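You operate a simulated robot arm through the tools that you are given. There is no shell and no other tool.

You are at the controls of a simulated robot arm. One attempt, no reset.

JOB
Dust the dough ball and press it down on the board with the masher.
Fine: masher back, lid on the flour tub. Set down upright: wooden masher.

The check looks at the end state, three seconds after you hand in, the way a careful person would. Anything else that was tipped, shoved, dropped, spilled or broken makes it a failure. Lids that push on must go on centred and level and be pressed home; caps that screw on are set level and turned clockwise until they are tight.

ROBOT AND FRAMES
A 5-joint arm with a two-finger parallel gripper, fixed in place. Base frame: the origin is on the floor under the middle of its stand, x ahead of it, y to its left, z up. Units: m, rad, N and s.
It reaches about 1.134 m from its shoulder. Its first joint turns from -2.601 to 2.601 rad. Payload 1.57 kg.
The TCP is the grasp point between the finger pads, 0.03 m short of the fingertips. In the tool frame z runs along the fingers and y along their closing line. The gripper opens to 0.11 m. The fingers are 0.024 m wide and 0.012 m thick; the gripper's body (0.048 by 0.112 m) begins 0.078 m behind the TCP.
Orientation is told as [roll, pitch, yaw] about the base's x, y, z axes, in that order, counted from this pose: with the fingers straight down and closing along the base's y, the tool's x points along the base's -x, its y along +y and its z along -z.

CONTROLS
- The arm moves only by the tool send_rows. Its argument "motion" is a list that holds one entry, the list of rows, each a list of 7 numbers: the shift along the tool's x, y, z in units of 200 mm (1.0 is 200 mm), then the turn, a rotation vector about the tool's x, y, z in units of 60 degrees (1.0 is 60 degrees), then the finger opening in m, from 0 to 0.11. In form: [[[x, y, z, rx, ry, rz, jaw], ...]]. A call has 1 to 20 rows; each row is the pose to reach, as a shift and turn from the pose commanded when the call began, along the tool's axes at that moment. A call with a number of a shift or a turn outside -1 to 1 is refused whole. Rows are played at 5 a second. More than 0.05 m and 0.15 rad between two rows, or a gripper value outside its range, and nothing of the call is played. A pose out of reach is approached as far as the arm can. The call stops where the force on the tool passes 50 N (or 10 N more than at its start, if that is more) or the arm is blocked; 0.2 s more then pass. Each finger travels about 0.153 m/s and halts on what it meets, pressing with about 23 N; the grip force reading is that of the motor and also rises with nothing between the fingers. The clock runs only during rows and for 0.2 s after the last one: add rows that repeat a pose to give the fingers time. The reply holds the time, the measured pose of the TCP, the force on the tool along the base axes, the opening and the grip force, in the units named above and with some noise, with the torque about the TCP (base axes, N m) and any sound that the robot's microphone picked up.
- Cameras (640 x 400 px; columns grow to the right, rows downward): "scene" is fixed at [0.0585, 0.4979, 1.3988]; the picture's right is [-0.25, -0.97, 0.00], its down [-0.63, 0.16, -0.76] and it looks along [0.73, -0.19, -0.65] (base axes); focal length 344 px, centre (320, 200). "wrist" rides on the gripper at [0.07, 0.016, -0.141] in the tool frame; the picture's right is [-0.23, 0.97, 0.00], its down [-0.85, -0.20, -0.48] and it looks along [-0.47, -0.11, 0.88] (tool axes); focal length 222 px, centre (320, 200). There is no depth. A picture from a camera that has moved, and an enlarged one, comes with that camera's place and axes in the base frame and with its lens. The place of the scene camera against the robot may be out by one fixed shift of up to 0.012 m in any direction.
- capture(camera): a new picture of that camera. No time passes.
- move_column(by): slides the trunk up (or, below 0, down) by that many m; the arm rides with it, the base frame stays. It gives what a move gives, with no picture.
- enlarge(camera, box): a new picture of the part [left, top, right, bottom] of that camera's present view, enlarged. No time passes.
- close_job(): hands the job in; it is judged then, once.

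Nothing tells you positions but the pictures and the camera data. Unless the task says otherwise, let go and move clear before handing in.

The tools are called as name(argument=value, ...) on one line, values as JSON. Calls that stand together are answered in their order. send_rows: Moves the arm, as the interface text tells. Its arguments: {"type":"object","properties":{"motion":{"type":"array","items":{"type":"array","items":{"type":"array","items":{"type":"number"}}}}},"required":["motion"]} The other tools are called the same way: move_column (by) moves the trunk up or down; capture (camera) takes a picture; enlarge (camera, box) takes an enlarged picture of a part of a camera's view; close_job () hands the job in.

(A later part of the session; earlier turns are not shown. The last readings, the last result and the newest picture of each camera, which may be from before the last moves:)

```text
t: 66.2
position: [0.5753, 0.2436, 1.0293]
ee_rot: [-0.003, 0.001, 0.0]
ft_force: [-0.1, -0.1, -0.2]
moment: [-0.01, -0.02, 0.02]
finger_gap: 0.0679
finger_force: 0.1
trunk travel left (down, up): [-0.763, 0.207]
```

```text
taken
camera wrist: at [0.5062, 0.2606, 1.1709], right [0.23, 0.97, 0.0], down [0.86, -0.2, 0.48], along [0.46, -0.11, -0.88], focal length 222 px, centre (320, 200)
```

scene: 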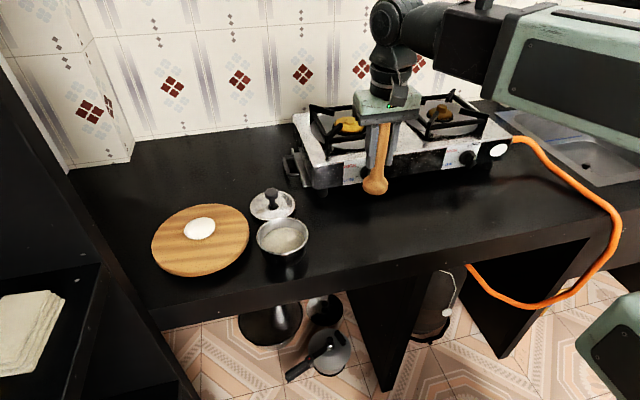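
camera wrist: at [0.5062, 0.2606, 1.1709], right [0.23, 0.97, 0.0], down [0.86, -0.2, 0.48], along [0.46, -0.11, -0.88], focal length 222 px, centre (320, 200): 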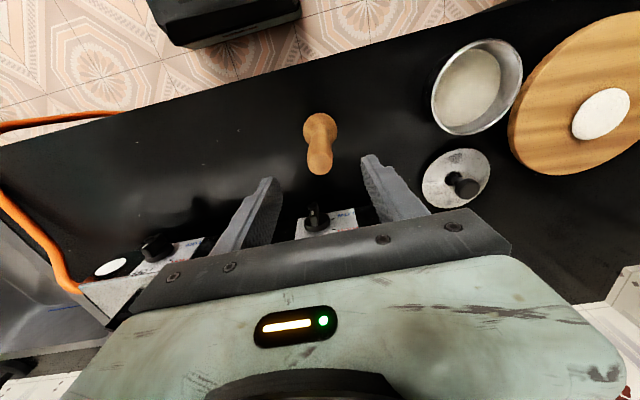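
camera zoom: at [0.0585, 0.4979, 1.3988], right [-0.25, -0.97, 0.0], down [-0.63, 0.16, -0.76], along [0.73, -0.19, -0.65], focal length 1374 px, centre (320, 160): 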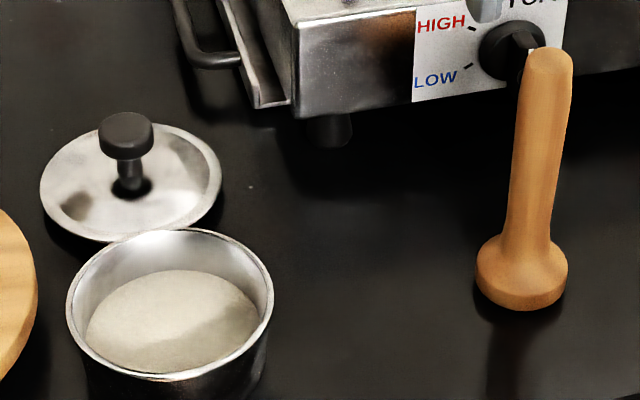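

The masher is back exactly where it stood. Next is the lid, which looks to be near (0.711, 0.455), so I'll move above it for a close look.

send_rows(motion=[[[-0.05, 0.1, 0, 0, 0, 0, 0.068], [-0.12, 0.25, 0, 0, 0, 0, 0.068], [-0.22, 0.42, 0, 0, 0, 0, 0.068], [-0.32, 0.58, 0, 0, 0, 0, 0.068], [-0.42, 0.74, 0, 0, 0, 0, 0.068], [-0.52, 0.88, 0, 0, 0, 0, 0.068], [-0.6, 0.98, 0, 0, 0, 0, 0.068], [-0.62, 1.0, 0, 0, 0, 0, 0.068], [-0.62, 1.0, 0, 0, 0, 0, 0.068]]])

capture(camera="wrist")

enlarge(camera="wrist", box=[260, 100, 420, 220])

capture(camera="scene")

```text
t: 68.2
position: [0.6992, 0.4433, 1.0307]
ee_rot: [-0.001, 0.001, 0.0]
ft_force: [0.0, 0.6, 0.7]
moment: [0.03, -0.02, -0.01]
finger_gap: 0.068
finger_force: 0.1
trunk travel left (down, up): [-0.763, 0.207]
```

```text
taken
camera wrist: at [0.6308, 0.4597, 1.171], right [0.23, 0.97, 0.0], down [0.86, -0.2, 0.48], along [0.47, -0.11, -0.88], focal length 222 px, centre (320, 200)
```

wrist: 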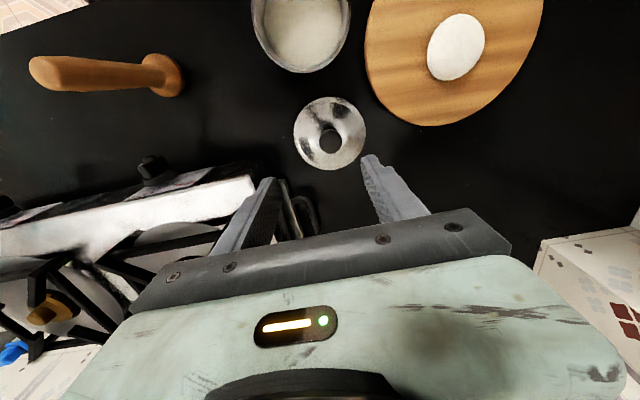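

```text
3.33 times, centred on (340, 160) of wrist
camera zoom: at [0.6308, 0.4597, 1.171], right [0.23, 0.97, 0.0], down [0.86, -0.2, 0.48], along [0.47, -0.11, -0.88], focal length 740 px, centre (253, 333)
```

zoom: 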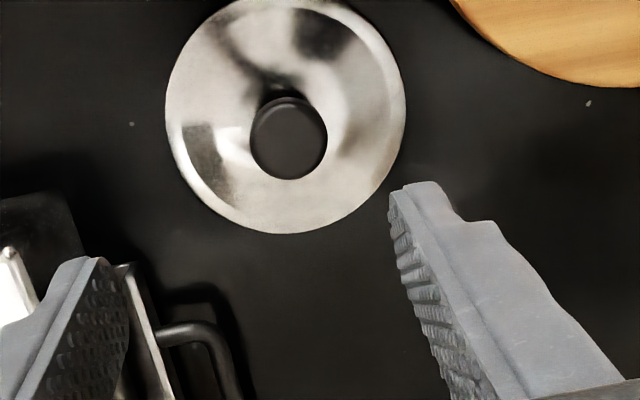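

```text
taken
```

scene: 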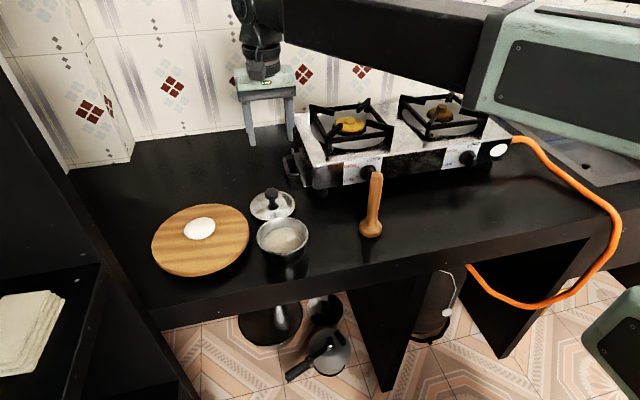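

The lid's centre looks to be near (0.714, 0.456), with the knob cap about 34 mm wide and its top near z 0.85. I'll centre over the knob and lower partway to refine.

send_rows(motion=[[[-0.03, 0.03, 0, 0, 0, 0, 0.068], [-0.067, 0.06, 0, 0, 0, 0, 0.068], [-0.067, 0.06, 0, 0, 0, 0, 0.068]]])

move_column(by=-0.1)

enlarge(camera="wrist", box=[220, 80, 420, 230])

enlarge(camera="scene", box=[210, 100, 340, 250])

```text
t: 69.0
position: [0.7131, 0.4561, 1.0302]
ee_rot: [-0.003, 0.001, 0.0]
ft_force: [-0.3, 0.8, 0.8]
moment: [-0.07, -0.01, 0.01]
finger_gap: 0.068
finger_force: 0.0
trunk travel left (down, up): [-0.763, 0.207]
```

```text
t: 70.3
position: [0.7131, 0.4561, 0.9304]
ee_rot: [-0.001, 0.002, -0.001]
ft_force: [0.0, 0.1, 0.4]
moment: [0.01, 0.02, -0.03]
finger_gap: 0.0681
finger_force: 0.1
trunk travel left (down, up): [-0.663, 0.307]
```

```text
2.67 times, centred on (320, 155) of wrist
camera zoom: at [0.6437, 0.4723, 1.071], right [0.23, 0.97, 0.0], down [0.86, -0.2, 0.48], along [0.47, -0.11, -0.88], focal length 592 px, centre (320, 320)
```

zoom: 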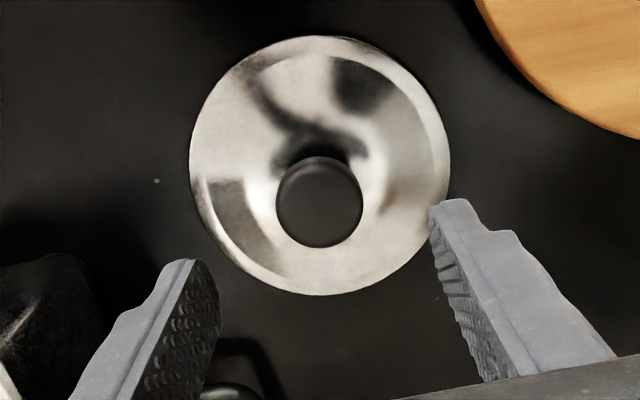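

```text
2.67 times, centred on (275, 175) of scene
camera zoom: at [0.0585, 0.4979, 1.3988], right [-0.25, -0.97, 0.0], down [-0.63, 0.16, -0.76], along [0.73, -0.19, -0.65], focal length 916 px, centre (440, 267)
```

zoom: 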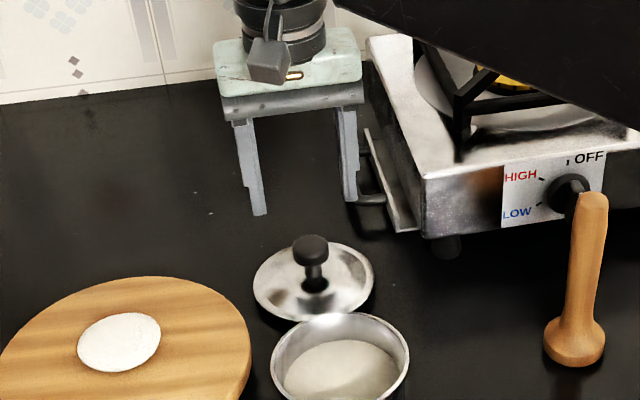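

The knob and lid are centred under the TCP at about (0.714, 0.456). I'll lower further toward the knob.

move_column(by=-0.05)

enlarge(camera="wrist", box=[220, 100, 420, 250])

enlarge(camera="scene", box=[230, 150, 320, 230])

```text
t: 71.3
position: [0.712, 0.4559, 0.8788]
ee_rot: [-0.001, 0.002, 0.001]
ft_force: [-0.6, 0.1, 0.3]
moment: [0.0, 0.0, 0.01]
finger_gap: 0.0681
finger_force: 0.1
trunk travel left (down, up): [-0.613, 0.357]
```

```text
2.67 times, centred on (320, 175) of wrist
camera zoom: at [0.6437, 0.4723, 1.021], right [0.23, 0.97, 0.0], down [0.86, -0.2, 0.48], along [0.47, -0.11, -0.88], focal length 592 px, centre (320, 267)
```

zoom: 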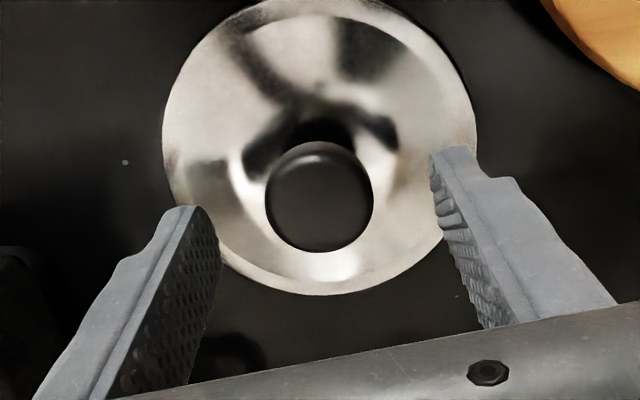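

```text
5.00 times, centred on (275, 190) of scene
camera zoom: at [0.0585, 0.4979, 1.3988], right [-0.25, -0.97, 0.0], down [-0.63, 0.16, -0.76], along [0.73, -0.19, -0.65], focal length 1718 px, centre (545, 250)
```

zoom: 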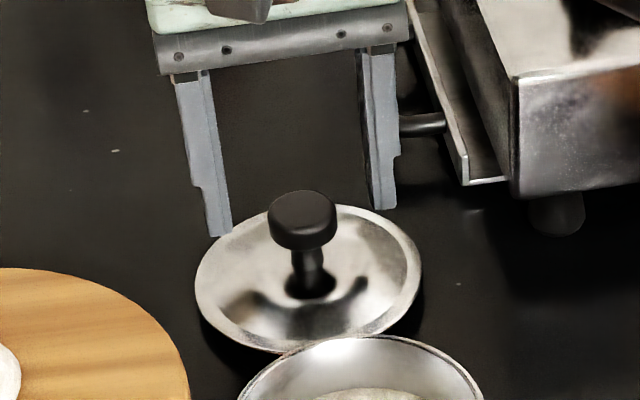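

The knob cap spans about z 0.832–0.85. I'll lower 26 mm so the pads straddle it without touching the lid plate.

move_column(by=-0.026)

enlarge(camera="wrist", box=[220, 100, 420, 250])

enlarge(camera="scene", box=[230, 150, 320, 230])

```text
t: 72.0
position: [0.7123, 0.4557, 0.8537]
ee_rot: [-0.001, 0.003, 0.0]
ft_force: [-0.2, 0.3, 0.2]
moment: [-0.04, 0.04, 0.03]
finger_gap: 0.0681
finger_force: 0.0
trunk travel left (down, up): [-0.587, 0.383]
```

```text
2.67 times, centred on (320, 175) of wrist
camera zoom: at [0.6436, 0.4723, 0.995], right [0.23, 0.97, 0.0], down [0.86, -0.2, 0.48], along [0.47, -0.11, -0.88], focal length 592 px, centre (320, 267)
```

zoom: 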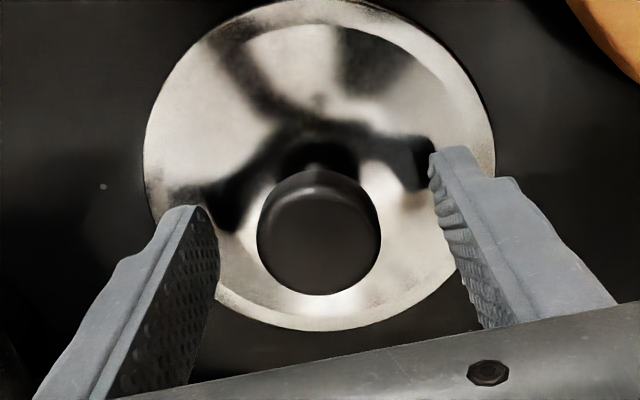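

```text
5.00 times, centred on (275, 190) of scene
camera zoom: at [0.0585, 0.4979, 1.3988], right [-0.25, -0.97, 0.0], down [-0.63, 0.16, -0.76], along [0.73, -0.19, -0.65], focal length 1718 px, centre (545, 250)
```

zoom: 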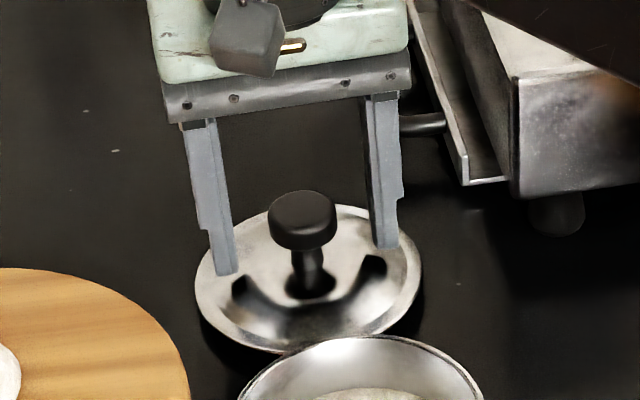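

The fingertips hover above the plate on each side of the knob. I'll close gently on the cap.

send_rows(motion=[[[0, 0, 0, 0, 0, 0, 0.06], [0, 0, 0, 0, 0, 0, 0.052], [0, 0, 0, 0, 0, 0, 0.045], [0, 0, 0, 0, 0, 0, 0.041], [0, 0, 0, 0, 0, 0, 0.038], [0, 0, 0, 0, 0, 0, 0.035], [0, 0, 0, 0, 0, 0, 0.032], [0, 0, 0, 0, 0, 0, 0.029], [0, 0, 0, 0, 0, 0, 0.025], [0, 0, 0, 0, 0, 0, 0.025]]])

enlarge(camera="wrist", box=[220, 100, 420, 250])

enlarge(camera="scene", box=[230, 150, 320, 230])

```text
t: 74.2
position: [0.7122, 0.4556, 0.8537]
ee_rot: [-0.003, 0.002, 0.0]
ft_force: [0.0, 0.9, -0.5]
moment: [0.01, 0.0, 0.02]
finger_gap: 0.0325
finger_force: 22.7
trunk travel left (down, up): [-0.587, 0.383]
```

```text
2.67 times, centred on (320, 175) of wrist
camera zoom: at [0.6437, 0.4724, 0.995], right [0.23, 0.97, 0.0], down [0.86, -0.2, 0.48], along [0.47, -0.11, -0.88], focal length 592 px, centre (320, 267)
```

zoom: 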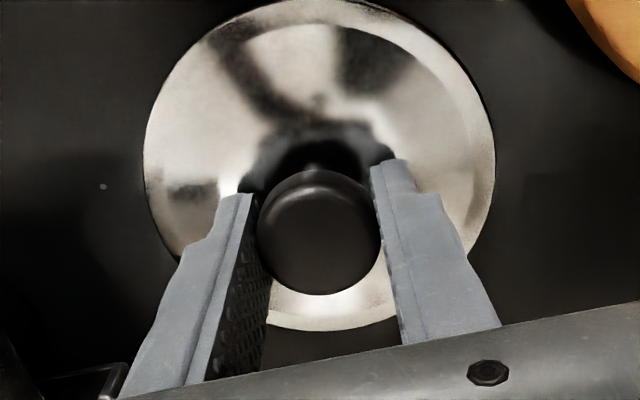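

```text
5.00 times, centred on (275, 190) of scene
camera zoom: at [0.0585, 0.4979, 1.3988], right [-0.25, -0.97, 0.0], down [-0.63, 0.16, -0.76], along [0.73, -0.19, -0.65], focal length 1718 px, centre (545, 250)
```

zoom: 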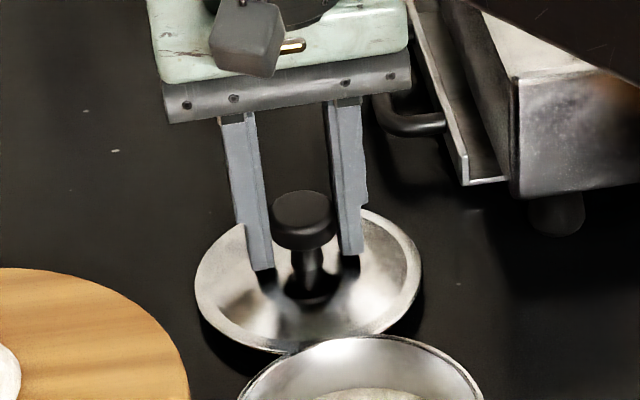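

The knob is gripped at 32.5 mm. I'll lift and check that the lid hangs level.

move_column(by=0.1)

capture(camera="wrist")

enlarge(camera="scene", box=[210, 100, 340, 250])

```text
t: 75.5
position: [0.7119, 0.4559, 0.9532]
ee_rot: [-0.003, 0.001, -0.001]
ft_force: [-0.1, 0.1, -1.3]
moment: [0.01, 0.01, 0.0]
finger_gap: 0.0328
finger_force: 22.8
trunk travel left (down, up): [-0.687, 0.283]
```

```text
taken
camera wrist: at [0.6438, 0.4725, 1.0948], right [0.23, 0.97, 0.0], down [0.86, -0.2, 0.48], along [0.46, -0.11, -0.88], focal length 222 px, centre (320, 200)
```

wrist: 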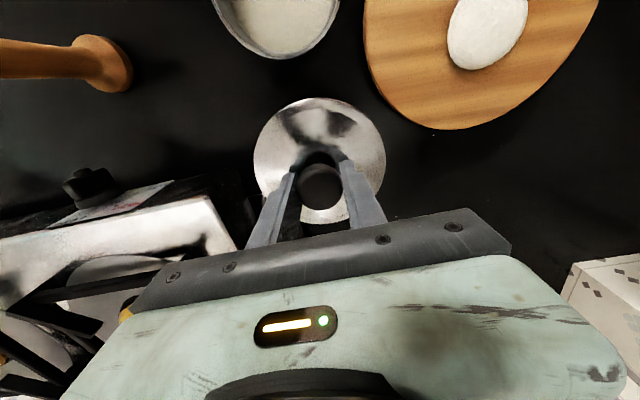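

```text
2.67 times, centred on (275, 175) of scene
camera zoom: at [0.0585, 0.4979, 1.3988], right [-0.25, -0.97, 0.0], down [-0.63, 0.16, -0.76], along [0.73, -0.19, -0.65], focal length 916 px, centre (440, 267)
```

zoom: 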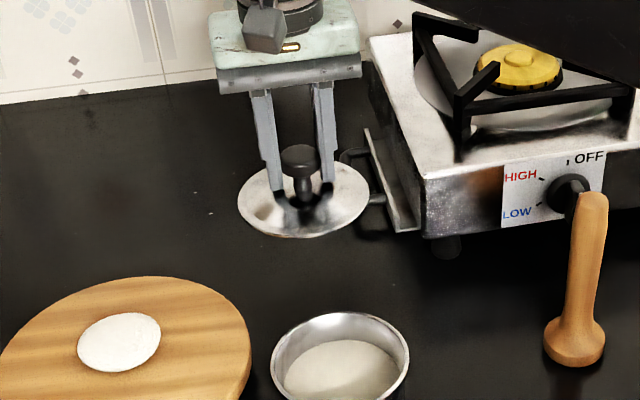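

The lid hangs level and clear. I'll carry it straight back over the tub, aiming for its centre near (0.563, 0.4525).

send_rows(motion=[[[0.08, -0.002, 0, 0, 0, 0, 0.025], [0.2, -0.005, 0, 0, 0, 0, 0.025], [0.33, -0.009, 0, 0, 0, 0, 0.025], [0.46, -0.013, 0, 0, 0, 0, 0.025], [0.59, -0.017, 0, 0, 0, 0, 0.025], [0.69, -0.02, 0, 0, 0, 0, 0.025], [0.751, -0.02, 0, 0, 0, 0, 0.025], [0.751, -0.02, 0, 0, 0, 0, 0.025], [0.751, -0.02, 0, 0, 0, 0, 0.025]]])

enlarge(camera="wrist", box=[200, 70, 440, 220])

enlarge(camera="scene", box=[230, 150, 342, 262])

```text
t: 77.5
position: [0.5626, 0.4532, 0.9526]
ee_rot: [-0.002, 0.001, -0.001]
ft_force: [-0.5, -0.2, -1.0]
moment: [0.0, -0.01, 0.0]
finger_gap: 0.0329
finger_force: 23.2
trunk travel left (down, up): [-0.687, 0.283]
```

```text
2.67 times, centred on (320, 145) of wrist
camera zoom: at [0.493, 0.4694, 1.0949], right [0.23, 0.97, 0.0], down [0.86, -0.2, 0.48], along [0.46, -0.11, -0.88], focal length 592 px, centre (320, 347)
```

zoom: 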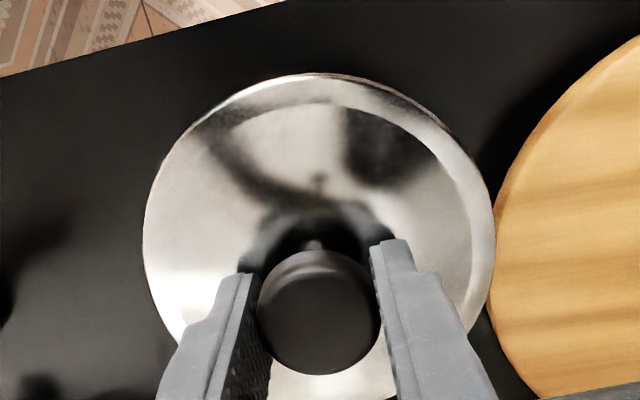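

```text
3.57 times, centred on (286, 206) of scene
camera zoom: at [0.0585, 0.4979, 1.3988], right [-0.25, -0.97, 0.0], down [-0.63, 0.16, -0.76], along [0.73, -0.19, -0.65], focal length 1227 px, centre (441, 179)
```

zoom: 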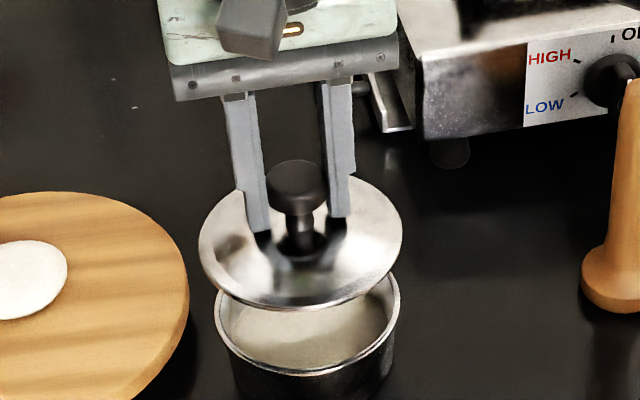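

Laterally the lid lines up with the tub. I'll lower it to about 1 cm above the rim and compare the ellipses.

move_column(by=-0.035)

enlarge(camera="scene", box=[246, 180, 326, 260])

enlarge(camera="wrist", box=[200, 70, 440, 220])

```text
t: 78.3
position: [0.5614, 0.4527, 0.9188]
ee_rot: [-0.001, 0.001, -0.001]
ft_force: [-0.3, 0.6, -0.1]
moment: [-0.02, 0.0, 0.03]
finger_gap: 0.0327
finger_force: 23.1
trunk travel left (down, up): [-0.652, 0.318]
```

```text
5.00 times, centred on (286, 220) of scene
camera zoom: at [0.0585, 0.4979, 1.3988], right [-0.25, -0.97, 0.0], down [-0.63, 0.16, -0.76], along [0.73, -0.19, -0.65], focal length 1718 px, centre (490, 100)
```

zoom: 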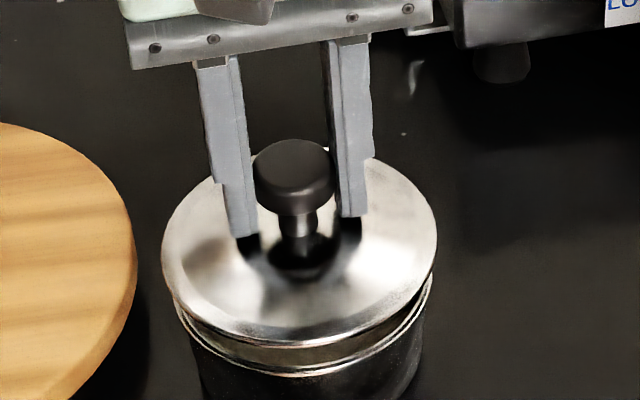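

```text
2.67 times, centred on (320, 145) of wrist
camera zoom: at [0.493, 0.4692, 1.06], right [0.23, 0.97, 0.0], down [0.86, -0.2, 0.48], along [0.47, -0.11, -0.88], focal length 592 px, centre (320, 347)
```

zoom: 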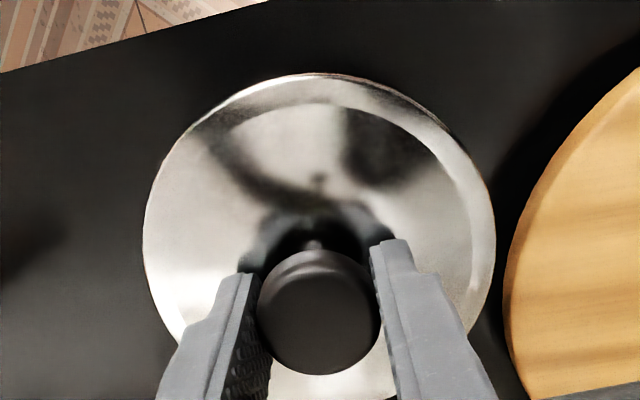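

Combining both cameras, the rim is at z ≈ 0.851 with its centre near (0.5646, 0.4522), and the lid is within about 1–2 mm of it. I'll make a tiny correction and lower carefully.

send_rows(motion=[[[-0.006, -0.004, 0, 0, 0, 0, 0.025], [-0.006, -0.004, 0, 0, 0, 0, 0.025]]])

move_column(by=-0.009)

move_column(by=-0.003)

enlarge(camera="scene", box=[246, 180, 326, 260])

```text
t: 78.9
position: [0.563, 0.4515, 0.9178]
ee_rot: [-0.002, 0.002, -0.001]
ft_force: [-0.4, -0.3, -0.8]
moment: [-0.01, 0.02, 0.04]
finger_gap: 0.0329
finger_force: 22.8
trunk travel left (down, up): [-0.652, 0.318]
```

```text
t: 79.5
position: [0.5628, 0.452, 0.9085]
ee_rot: [-0.001, 0.002, 0.0]
ft_force: [-0.3, -0.9, -0.6]
moment: [0.01, 0.0, -0.04]
finger_gap: 0.0329
finger_force: 23.1
trunk travel left (down, up): [-0.643, 0.327]
```

```text
t: 80.0
position: [0.5627, 0.4521, 0.9069]
ee_rot: [-0.002, 0.001, 0.0]
ft_force: [-0.3, -0.3, -0.6]
moment: [-0.03, -0.02, 0.0]
finger_gap: 0.033
finger_force: 23.0
trunk travel left (down, up): [-0.64, 0.33]
```

```text
5.00 times, centred on (286, 220) of scene
camera zoom: at [0.0585, 0.4979, 1.3988], right [-0.25, -0.97, 0.0], down [-0.63, 0.16, -0.76], along [0.73, -0.19, -0.65], focal length 1718 px, centre (490, 100)
```

zoom: 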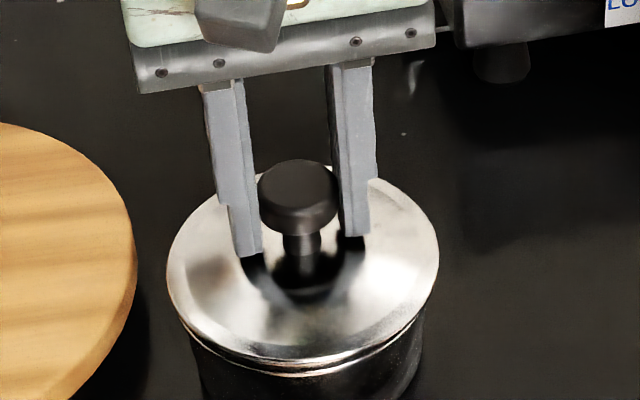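

The lid is just above the rim and tracking straight. I'll shift 0.6 mm back and continue down.

send_rows(motion=[[[0, 0.003, 0, 0, 0, 0, 0.025], [0, 0.003, 0, 0, 0, 0, 0.025]]])

move_column(by=-0.002)

move_column(by=-0.002)

enlarge(camera="scene", box=[246, 180, 326, 260])

```text
t: 80.6
position: [0.5644, 0.4527, 0.9047]
ee_rot: [-0.002, 0.002, 0.0]
ft_force: [-0.1, -0.7, -0.5]
moment: [0.0, 0.0, 0.01]
finger_gap: 0.033
finger_force: 23.0
trunk travel left (down, up): [-0.64, 0.33]
```

```text
t: 81.1
position: [0.5638, 0.4533, 0.9046]
ee_rot: [-0.001, 0.003, 0.0]
ft_force: [0.1, 0.0, -1.3]
moment: [0.01, 0.0, -0.03]
finger_gap: 0.033
finger_force: 23.2
trunk travel left (down, up): [-0.638, 0.332]
```

```text
t: 81.6
position: [0.5628, 0.4521, 0.9032]
ee_rot: [-0.001, 0.001, 0.001]
ft_force: [-0.2, 0.2, -1.2]
moment: [0.0, 0.01, -0.01]
finger_gap: 0.0329
finger_force: 23.5
trunk travel left (down, up): [-0.636, 0.334]
```

```text
5.00 times, centred on (286, 220) of scene
camera zoom: at [0.0585, 0.4979, 1.3988], right [-0.25, -0.97, 0.0], down [-0.63, 0.16, -0.76], along [0.73, -0.19, -0.65], focal length 1718 px, centre (490, 100)
```

zoom: 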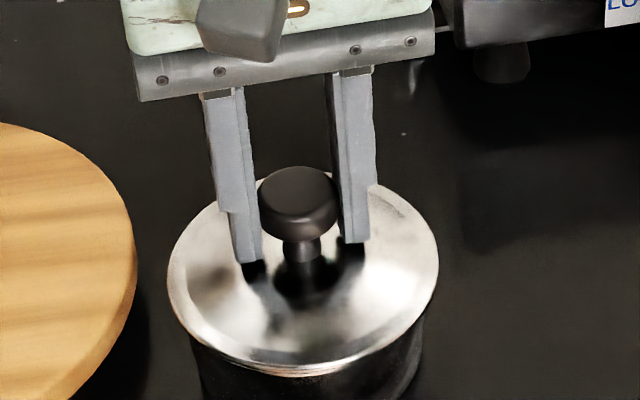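

The lid now covers the rim and there's still no force. I'll continue in 2 mm steps.

move_column(by=-0.002)

move_column(by=-0.002)

enlarge(camera="scene", box=[246, 180, 326, 260])

```text
t: 82.2
position: [0.5638, 0.452, 0.9002]
ee_rot: [-0.002, 0.001, 0.0]
ft_force: [0.2, -0.4, -1.5]
moment: [0.02, 0.0, 0.02]
finger_gap: 0.0326
finger_force: 22.6
trunk travel left (down, up): [-0.634, 0.336]
```

```text
t: 82.7
position: [0.563, 0.4529, 0.8981]
ee_rot: [-0.002, 0.001, 0.0]
ft_force: [0.4, -0.4, -0.8]
moment: [-0.01, -0.03, -0.01]
finger_gap: 0.033
finger_force: 22.7
trunk travel left (down, up): [-0.632, 0.338]
```

```text
5.00 times, centred on (286, 220) of scene
camera zoom: at [0.0585, 0.4979, 1.3988], right [-0.25, -0.97, 0.0], down [-0.63, 0.16, -0.76], along [0.73, -0.19, -0.65], focal length 1718 px, centre (490, 100)
```

zoom: 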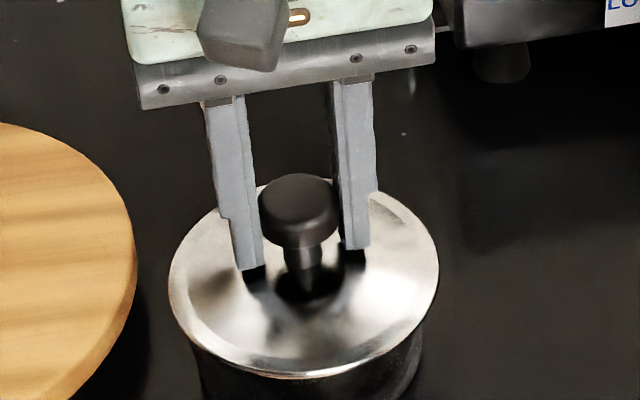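

move_column(by=-0.002)

move_column(by=-0.002)

enlarge(camera="scene", box=[246, 180, 326, 260])

```text
t: 83.2
position: [0.5619, 0.452, 0.8979]
ee_rot: [0.001, 0.0, 0.0]
ft_force: [4.3, 2.7, 14.2]
moment: [0.04, -0.18, 0.07]
finger_gap: 0.0328
finger_force: 22.2
trunk travel left (down, up): [-0.63, 0.34]
```

```text
t: 83.7
position: [0.5624, 0.4517, 0.897]
ee_rot: [0.001, -0.003, 0.001]
ft_force: [10.4, 7.4, 35.8]
moment: [0.32, -0.04, -0.01]
finger_gap: 0.0325
finger_force: 22.8
trunk travel left (down, up): [-0.628, 0.342]
```

```text
5.00 times, centred on (286, 220) of scene
camera zoom: at [0.0585, 0.4979, 1.3988], right [-0.25, -0.97, 0.0], down [-0.63, 0.16, -0.76], along [0.73, -0.19, -0.65], focal length 1718 px, centre (490, 100)
```

zoom: 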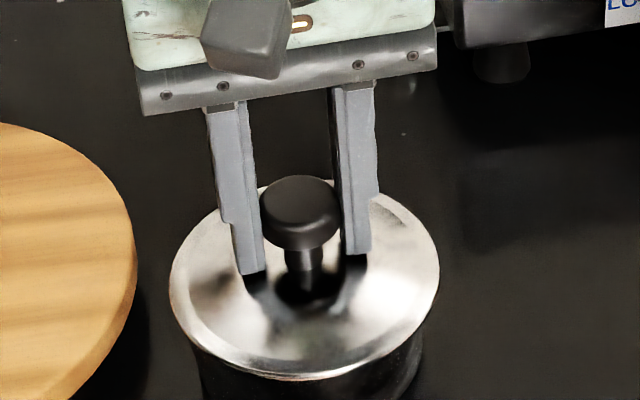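

The lid has met the rim with about 36 N. I'll unload slightly, release the knob, and inspect the seating.

move_column(by=0.003)

send_rows(motion=[[[0, 0, 0, 0, 0, 0, 0.034], [0, 0, 0, 0, 0, 0, 0.036], [0, 0, 0, 0, 0, 0, 0.04], [0, 0, 0, 0, 0, 0, 0.046], [0, 0, 0, 0, 0, 0, 0.054], [0, 0, 0, 0, 0, 0, 0.06], [0, 0, 0, 0, 0, 0, 0.06]]])

enlarge(camera="scene", box=[246, 180, 326, 260])

enlarge(camera="wrist", box=[200, 70, 440, 220])

```text
t: 84.2
position: [0.5628, 0.453, 0.8969]
ee_rot: [-0.001, 0.002, 0.003]
ft_force: [-0.1, 0.4, -0.5]
moment: [0.02, 0.01, -0.02]
finger_gap: 0.0326
finger_force: 23.4
trunk travel left (down, up): [-0.631, 0.339]
```

```text
t: 85.8
position: [0.5624, 0.4525, 0.8976]
ee_rot: [-0.002, 0.0, 0.0]
ft_force: [0.7, -0.3, -0.1]
moment: [-0.02, 0.02, 0.01]
finger_gap: 0.0601
finger_force: 0.0
trunk travel left (down, up): [-0.631, 0.339]
```

```text
5.00 times, centred on (286, 220) of scene
camera zoom: at [0.0585, 0.4979, 1.3988], right [-0.25, -0.97, 0.0], down [-0.63, 0.16, -0.76], along [0.73, -0.19, -0.65], focal length 1718 px, centre (490, 100)
```

zoom: 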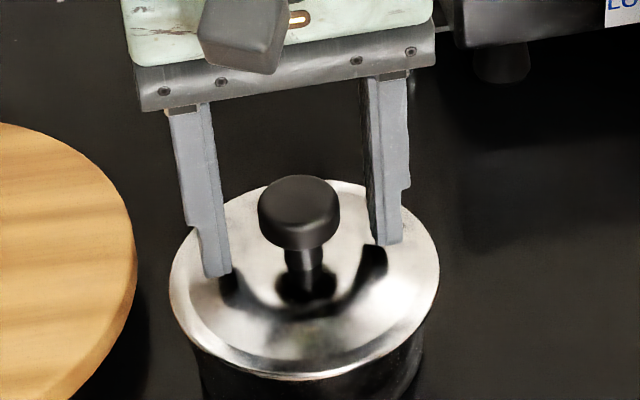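

```text
2.67 times, centred on (320, 145) of wrist
camera zoom: at [0.4939, 0.4686, 1.039], right [0.23, 0.97, 0.0], down [0.86, -0.2, 0.48], along [0.47, -0.11, -0.88], focal length 592 px, centre (320, 347)
```

zoom: 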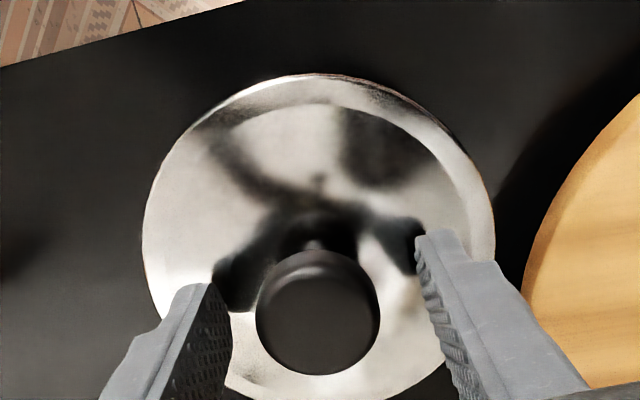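

The lid rests level on the tub. I'll raise above the knob and look before pressing it home with closed fingers.

move_column(by=0.06)

enlarge(camera="scene", box=[246, 180, 326, 260])

enlarge(camera="wrist", box=[200, 70, 440, 220])

```text
t: 86.8
position: [0.5636, 0.4526, 0.9569]
ee_rot: [-0.002, 0.001, -0.001]
ft_force: [-0.3, 0.6, -0.2]
moment: [0.0, -0.01, -0.04]
finger_gap: 0.06
finger_force: 0.2
trunk travel left (down, up): [-0.691, 0.279]
```

```text
5.00 times, centred on (286, 220) of scene
camera zoom: at [0.0585, 0.4979, 1.3988], right [-0.25, -0.97, 0.0], down [-0.63, 0.16, -0.76], along [0.73, -0.19, -0.65], focal length 1718 px, centre (490, 100)
```

zoom: 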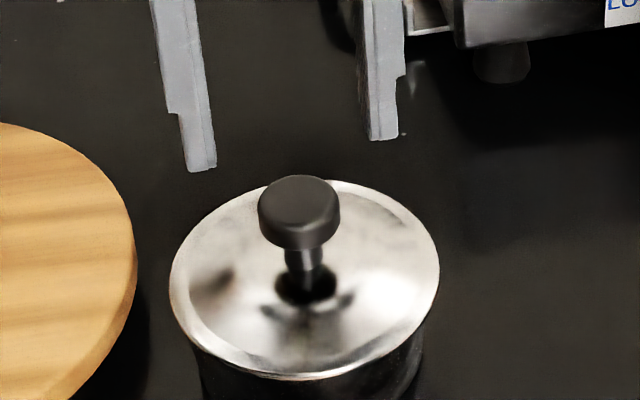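

```text
2.67 times, centred on (320, 145) of wrist
camera zoom: at [0.4939, 0.4687, 1.0989], right [0.23, 0.97, 0.0], down [0.86, -0.2, 0.48], along [0.47, -0.11, -0.88], focal length 592 px, centre (320, 347)
```

zoom: 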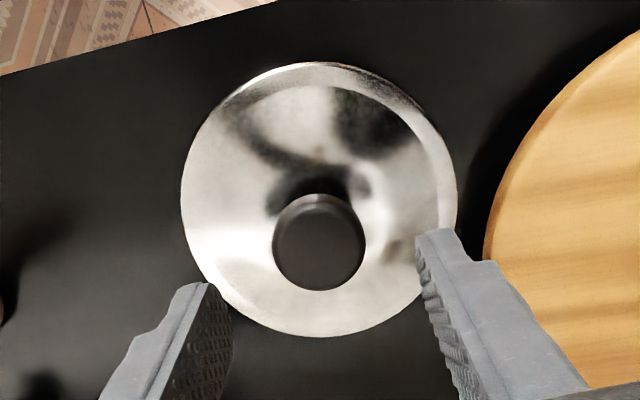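

The lid is well centred. I'll close the fingers and press straight down on the knob top.

send_rows(motion=[[[0, -0.003, 0, 0, 0, 0, 0.045], [0, -0.003, 0, 0, 0, 0, 0.03], [0, -0.003, 0, 0, 0, 0, 0.015], [0, -0.003, 0, 0, 0, 0, 0.0], [0, -0.003, 0, 0, 0, 0, 0.0], [0, -0.003, 0, 0, 0, 0, 0.0]]])

move_column(by=-0.028)

enlarge(camera="scene", box=[246, 160, 326, 250])

enlarge(camera="wrist", box=[200, 70, 440, 220])

```text
t: 88.2
position: [0.5627, 0.4519, 0.9578]
ee_rot: [-0.001, 0.002, 0.001]
ft_force: [1.0, 0.1, -0.3]
moment: [-0.01, -0.01, -0.02]
finger_gap: 0.0004
finger_force: 21.6
trunk travel left (down, up): [-0.691, 0.279]
```

```text
t: 89.0
position: [0.562, 0.4515, 0.9301]
ee_rot: [-0.001, 0.0, 0.0]
ft_force: [-0.3, -0.2, 0.2]
moment: [0.01, -0.01, 0.0]
finger_gap: 0.0
finger_force: 20.8
trunk travel left (down, up): [-0.663, 0.307]
```

```text
4.44 times, centred on (286, 205) of scene
camera zoom: at [0.0585, 0.4979, 1.3988], right [-0.25, -0.97, 0.0], down [-0.63, 0.16, -0.76], along [0.73, -0.19, -0.65], focal length 1527 px, centre (471, 178)
```

zoom: 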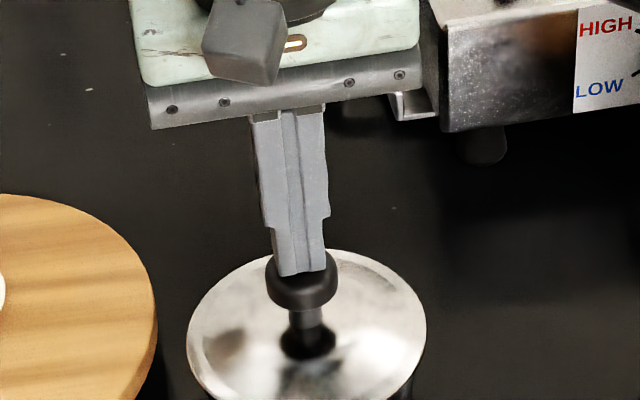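

```text
2.67 times, centred on (320, 145) of wrist
camera zoom: at [0.4933, 0.4684, 1.0707], right [0.23, 0.97, 0.0], down [0.86, -0.2, 0.48], along [0.46, -0.11, -0.88], focal length 592 px, centre (320, 347)
```

zoom: 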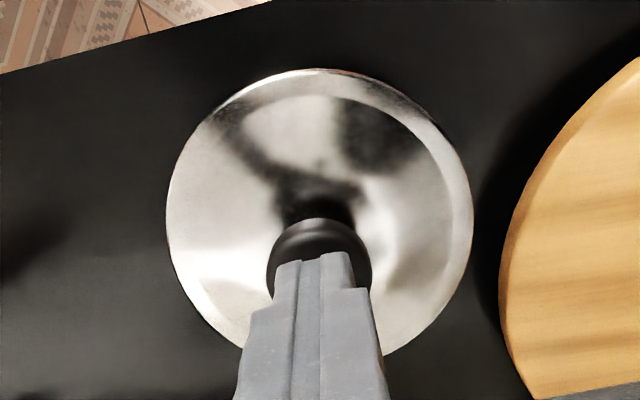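

The closed fingers are centred over the knob. I'll press down in small steps.

move_column(by=-0.005)

move_column(by=-0.003)

move_column(by=-0.003)

```text
t: 89.4
position: [0.5616, 0.4523, 0.9289]
ee_rot: [0.003, -0.002, 0.002]
ft_force: [-1.8, -0.4, 32.6]
moment: [0.02, 0.15, 0.07]
finger_gap: 0.0001
finger_force: 21.8
trunk travel left (down, up): [-0.66, 0.31]
stopped: the force on the tool passed its limit at 59 N (the readings are from after the stop); the commanded pose is now the measured one
```

```text
t: 89.8
position: [0.5613, 0.4512, 0.9279]
ee_rot: [0.002, -0.006, 0.001]
ft_force: [-0.6, -1.1, 40.2]
moment: [-0.03, 0.2, 0.05]
finger_gap: 0.0
finger_force: 21.2
trunk travel left (down, up): [-0.659, 0.311]
stopped: the force on the tool passed its limit at 57 N (the readings are from after the stop); the commanded pose is now the measured one
```

```text
t: 90.1
position: [0.5613, 0.4516, 0.9291]
ee_rot: [0.003, -0.008, 0.0]
ft_force: [-1.6, -0.9, 44.5]
moment: [0.0, 0.22, 0.04]
finger_gap: 0.0
finger_force: 21.2
trunk travel left (down, up): [-0.659, 0.311]
stopped: the force on the tool passed its limit at 57 N (the readings are from after the stop); the commanded pose is now the measured one
```

The lid now holds firm at over 55 N. I'll raise the fingers and check whether it moved and sits flush.

move_column(by=0.05)

enlarge(camera="scene", box=[246, 180, 326, 260])

enlarge(camera="scene", box=[258, 215, 314, 260])

```text
t: 91.0
position: [0.5646, 0.4525, 0.9753]
ee_rot: [0.003, -0.006, 0.001]
ft_force: [-0.6, -0.2, -0.1]
moment: [0.0, 0.0, -0.01]
finger_gap: 0.0002
finger_force: 21.1
trunk travel left (down, up): [-0.709, 0.261]
```

```text
5.00 times, centred on (286, 220) of scene
camera zoom: at [0.0585, 0.4979, 1.3988], right [-0.25, -0.97, 0.0], down [-0.63, 0.16, -0.76], along [0.73, -0.19, -0.65], focal length 1718 px, centre (490, 100)
```

zoom: 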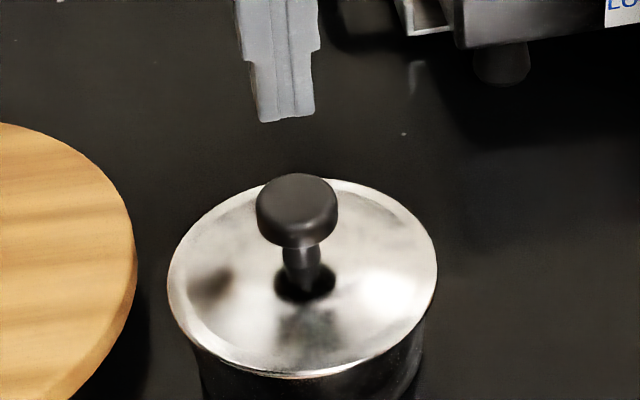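

```text
8.89 times, centred on (286, 238) of scene
camera zoom: at [0.0585, 0.4979, 1.3988], right [-0.25, -0.97, 0.0], down [-0.63, 0.16, -0.76], along [0.73, -0.19, -0.65], focal length 3054 px, centre (622, -133)
```

zoom: 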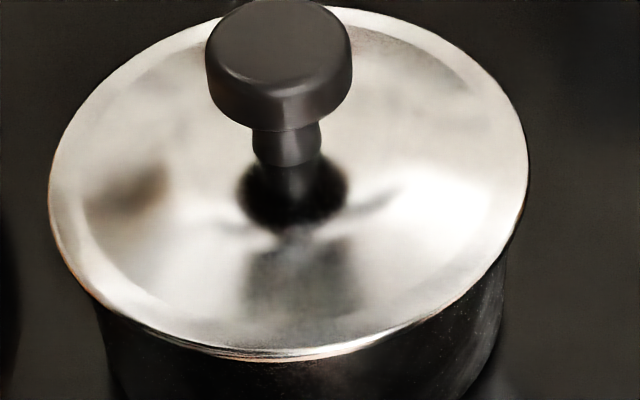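

The lid's outline matches the original rim outline. To verify it's level, I'll open the fingers and take a wrist view comparable to the one with the lid flat on the counter.

send_rows(motion=[[[0, 0, 0, 0.003, 0.006, 0, 0.015], [0, 0, 0, 0.003, 0.006, 0, 0.035], [0, 0, 0, 0.003, 0.006, 0, 0.055], [0, 0, 0, 0.003, 0.006, 0, 0.068], [0, 0, 0, 0.003, 0.006, 0, 0.068]]])

enlarge(camera="wrist", box=[220, 80, 420, 230])

capture(camera="wrist")

```text
t: 92.2
position: [0.5637, 0.4534, 0.9761]
ee_rot: [0.0, 0.001, -0.001]
ft_force: [0.3, 0.5, 0.1]
moment: [0.01, -0.01, 0.01]
finger_gap: 0.0681
finger_force: 0.1
trunk travel left (down, up): [-0.709, 0.261]
```

```text
2.67 times, centred on (320, 155) of wrist
camera zoom: at [0.4949, 0.4695, 1.1176], right [0.23, 0.97, 0.0], down [0.86, -0.2, 0.48], along [0.46, -0.11, -0.88], focal length 592 px, centre (320, 320)
```

zoom: 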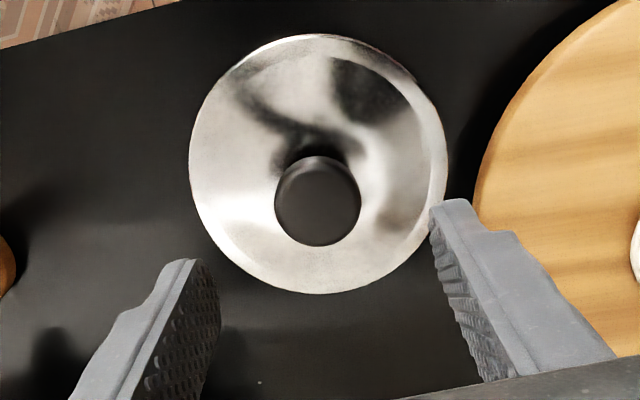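

```text
taken
camera wrist: at [0.4949, 0.4695, 1.1176], right [0.23, 0.97, 0.0], down [0.86, -0.2, 0.48], along [0.46, -0.11, -0.88], focal length 222 px, centre (320, 200)
```

wrist: 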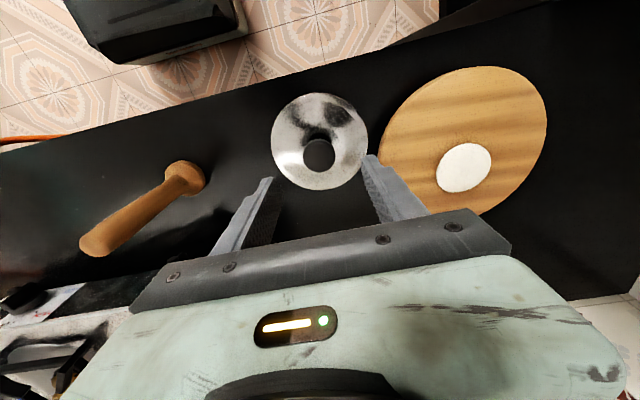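

The knob-to-disc relation is identical to when it lay flat, so the lid is level. I'll zoom on its near edge to check for any gap.

enlarge(camera="scene", box=[254, 235, 286, 260])

enlarge(camera="scene", box=[282, 230, 314, 255])

enlarge(camera="scene", box=[240, 190, 330, 290])

```text
16.00 times, centred on (270, 248) of scene
camera zoom: at [0.0585, 0.4979, 1.3988], right [-0.25, -0.97, 0.0], down [-0.63, 0.16, -0.76], along [0.73, -0.19, -0.65], focal length 5498 px, centre (1120, -560)
```

zoom: 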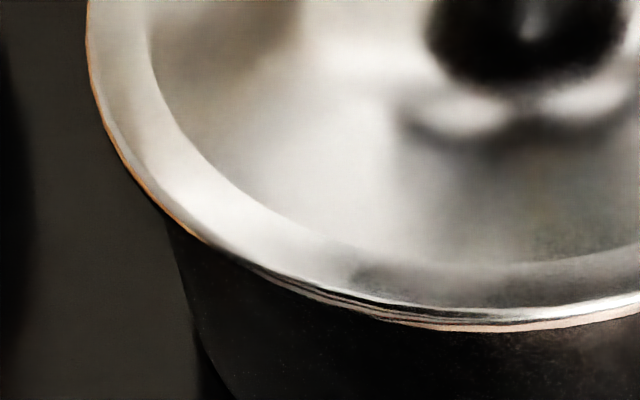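

```text
16.00 times, centred on (298, 242) of scene
camera zoom: at [0.0585, 0.4979, 1.3988], right [-0.25, -0.97, 0.0], down [-0.63, 0.16, -0.76], along [0.73, -0.19, -0.65], focal length 5498 px, centre (672, -480)
```

zoom: 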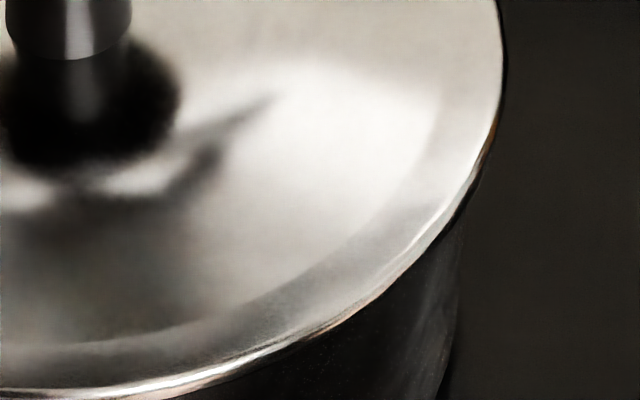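

```text
4.00 times, centred on (285, 240) of scene
camera zoom: at [0.0585, 0.4979, 1.3988], right [-0.25, -0.97, 0.0], down [-0.63, 0.16, -0.76], along [0.73, -0.19, -0.65], focal length 1374 px, centre (460, 40)
```

zoom: 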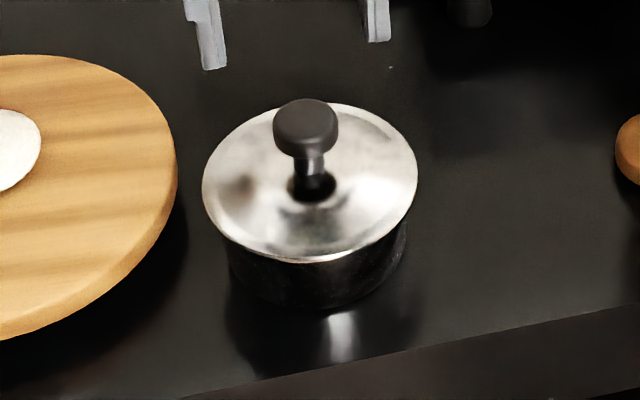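

The lid sits level and centred, with no visible gap beyond its edge thickness. To be sure it's home, I'll press the knob once more with closed fingers.

send_rows(motion=[[[0, -0.004, 0, 0, 0, 0, 0.045], [0, -0.004, 0, 0, 0, 0, 0.03], [0, -0.004, 0, 0, 0, 0, 0.015], [0, -0.004, 0, 0, 0, 0, 0.0], [0, -0.004, 0, 0, 0, 0, 0.0], [0, -0.004, 0, 0, 0, 0, 0.0]]])

move_column(by=-0.044)

enlarge(camera="wrist", box=[200, 70, 440, 220])

```text
t: 93.6
position: [0.5648, 0.4516, 0.9759]
ee_rot: [0.0, 0.001, 0.0]
ft_force: [0.2, -1.1, 1.2]
moment: [-0.01, 0.0, -0.05]
finger_gap: 0.0
finger_force: 21.5
trunk travel left (down, up): [-0.709, 0.261]
```

```text
t: 94.5
position: [0.5632, 0.4518, 0.9321]
ee_rot: [0.0, 0.001, 0.0]
ft_force: [0.3, -0.6, 0.6]
moment: [-0.01, 0.01, 0.02]
finger_gap: 0.0
finger_force: 21.5
trunk travel left (down, up): [-0.665, 0.305]
```

```text
2.67 times, centred on (320, 145) of wrist
camera zoom: at [0.4948, 0.4686, 1.0736], right [0.23, 0.97, 0.0], down [0.86, -0.2, 0.48], along [0.46, -0.11, -0.88], focal length 592 px, centre (320, 347)
```

zoom: 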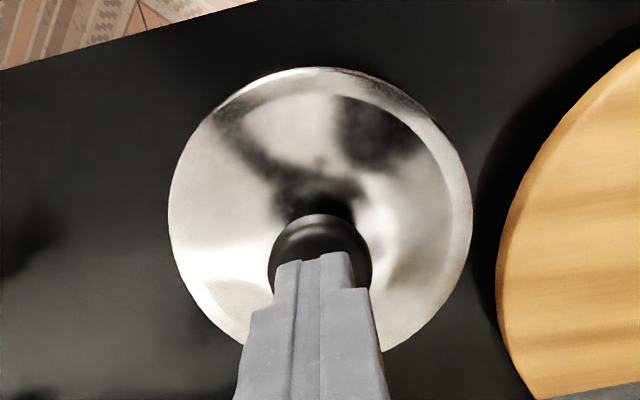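

move_column(by=-0.003)

move_column(by=-0.001)

move_column(by=-0.001)

move_column(by=-0.001)

move_column(by=-0.001)

```text
t: 95.0
position: [0.5642, 0.4513, 0.929]
ee_rot: [-0.001, 0.001, 0.002]
ft_force: [-0.8, -0.5, 0.6]
moment: [0.02, 0.01, -0.01]
finger_gap: 0.0002
finger_force: 21.4
trunk travel left (down, up): [-0.662, 0.308]
```

```text
t: 95.5
position: [0.5624, 0.4516, 0.9286]
ee_rot: [0.0, -0.001, 0.0]
ft_force: [3.9, 2.3, 17.3]
moment: [0.12, -0.14, 0.0]
finger_gap: 0.0002
finger_force: 20.7
trunk travel left (down, up): [-0.661, 0.309]
```

```text
t: 96.0
position: [0.5636, 0.4527, 0.9281]
ee_rot: [0.001, -0.001, -0.001]
ft_force: [8.9, 7.1, 37.6]
moment: [0.19, -0.32, -0.01]
finger_gap: 0.0002
finger_force: 21.4
trunk travel left (down, up): [-0.66, 0.31]
```

```text
t: 96.3
position: [0.5623, 0.4517, 0.9291]
ee_rot: [0.003, 0.0, -0.002]
ft_force: [1.5, 2.1, 35.0]
moment: [0.05, -0.02, 0.02]
finger_gap: 0.0
finger_force: 21.3
trunk travel left (down, up): [-0.66, 0.31]
stopped: the force on the tool passed its limit at 53 N (the readings are from after the stop); the commanded pose is now the measured one
```

```text
t: 96.8
position: [0.562, 0.4522, 0.9292]
ee_rot: [0.003, -0.004, 0.0]
ft_force: [-0.5, 1.2, 40.8]
moment: [-0.02, 0.08, 0.03]
finger_gap: 0.0
finger_force: 21.4
trunk travel left (down, up): [-0.66, 0.31]
stopped: the force on the tool passed its limit at 51 N (the readings are from after the stop); the commanded pose is now the measured one
```

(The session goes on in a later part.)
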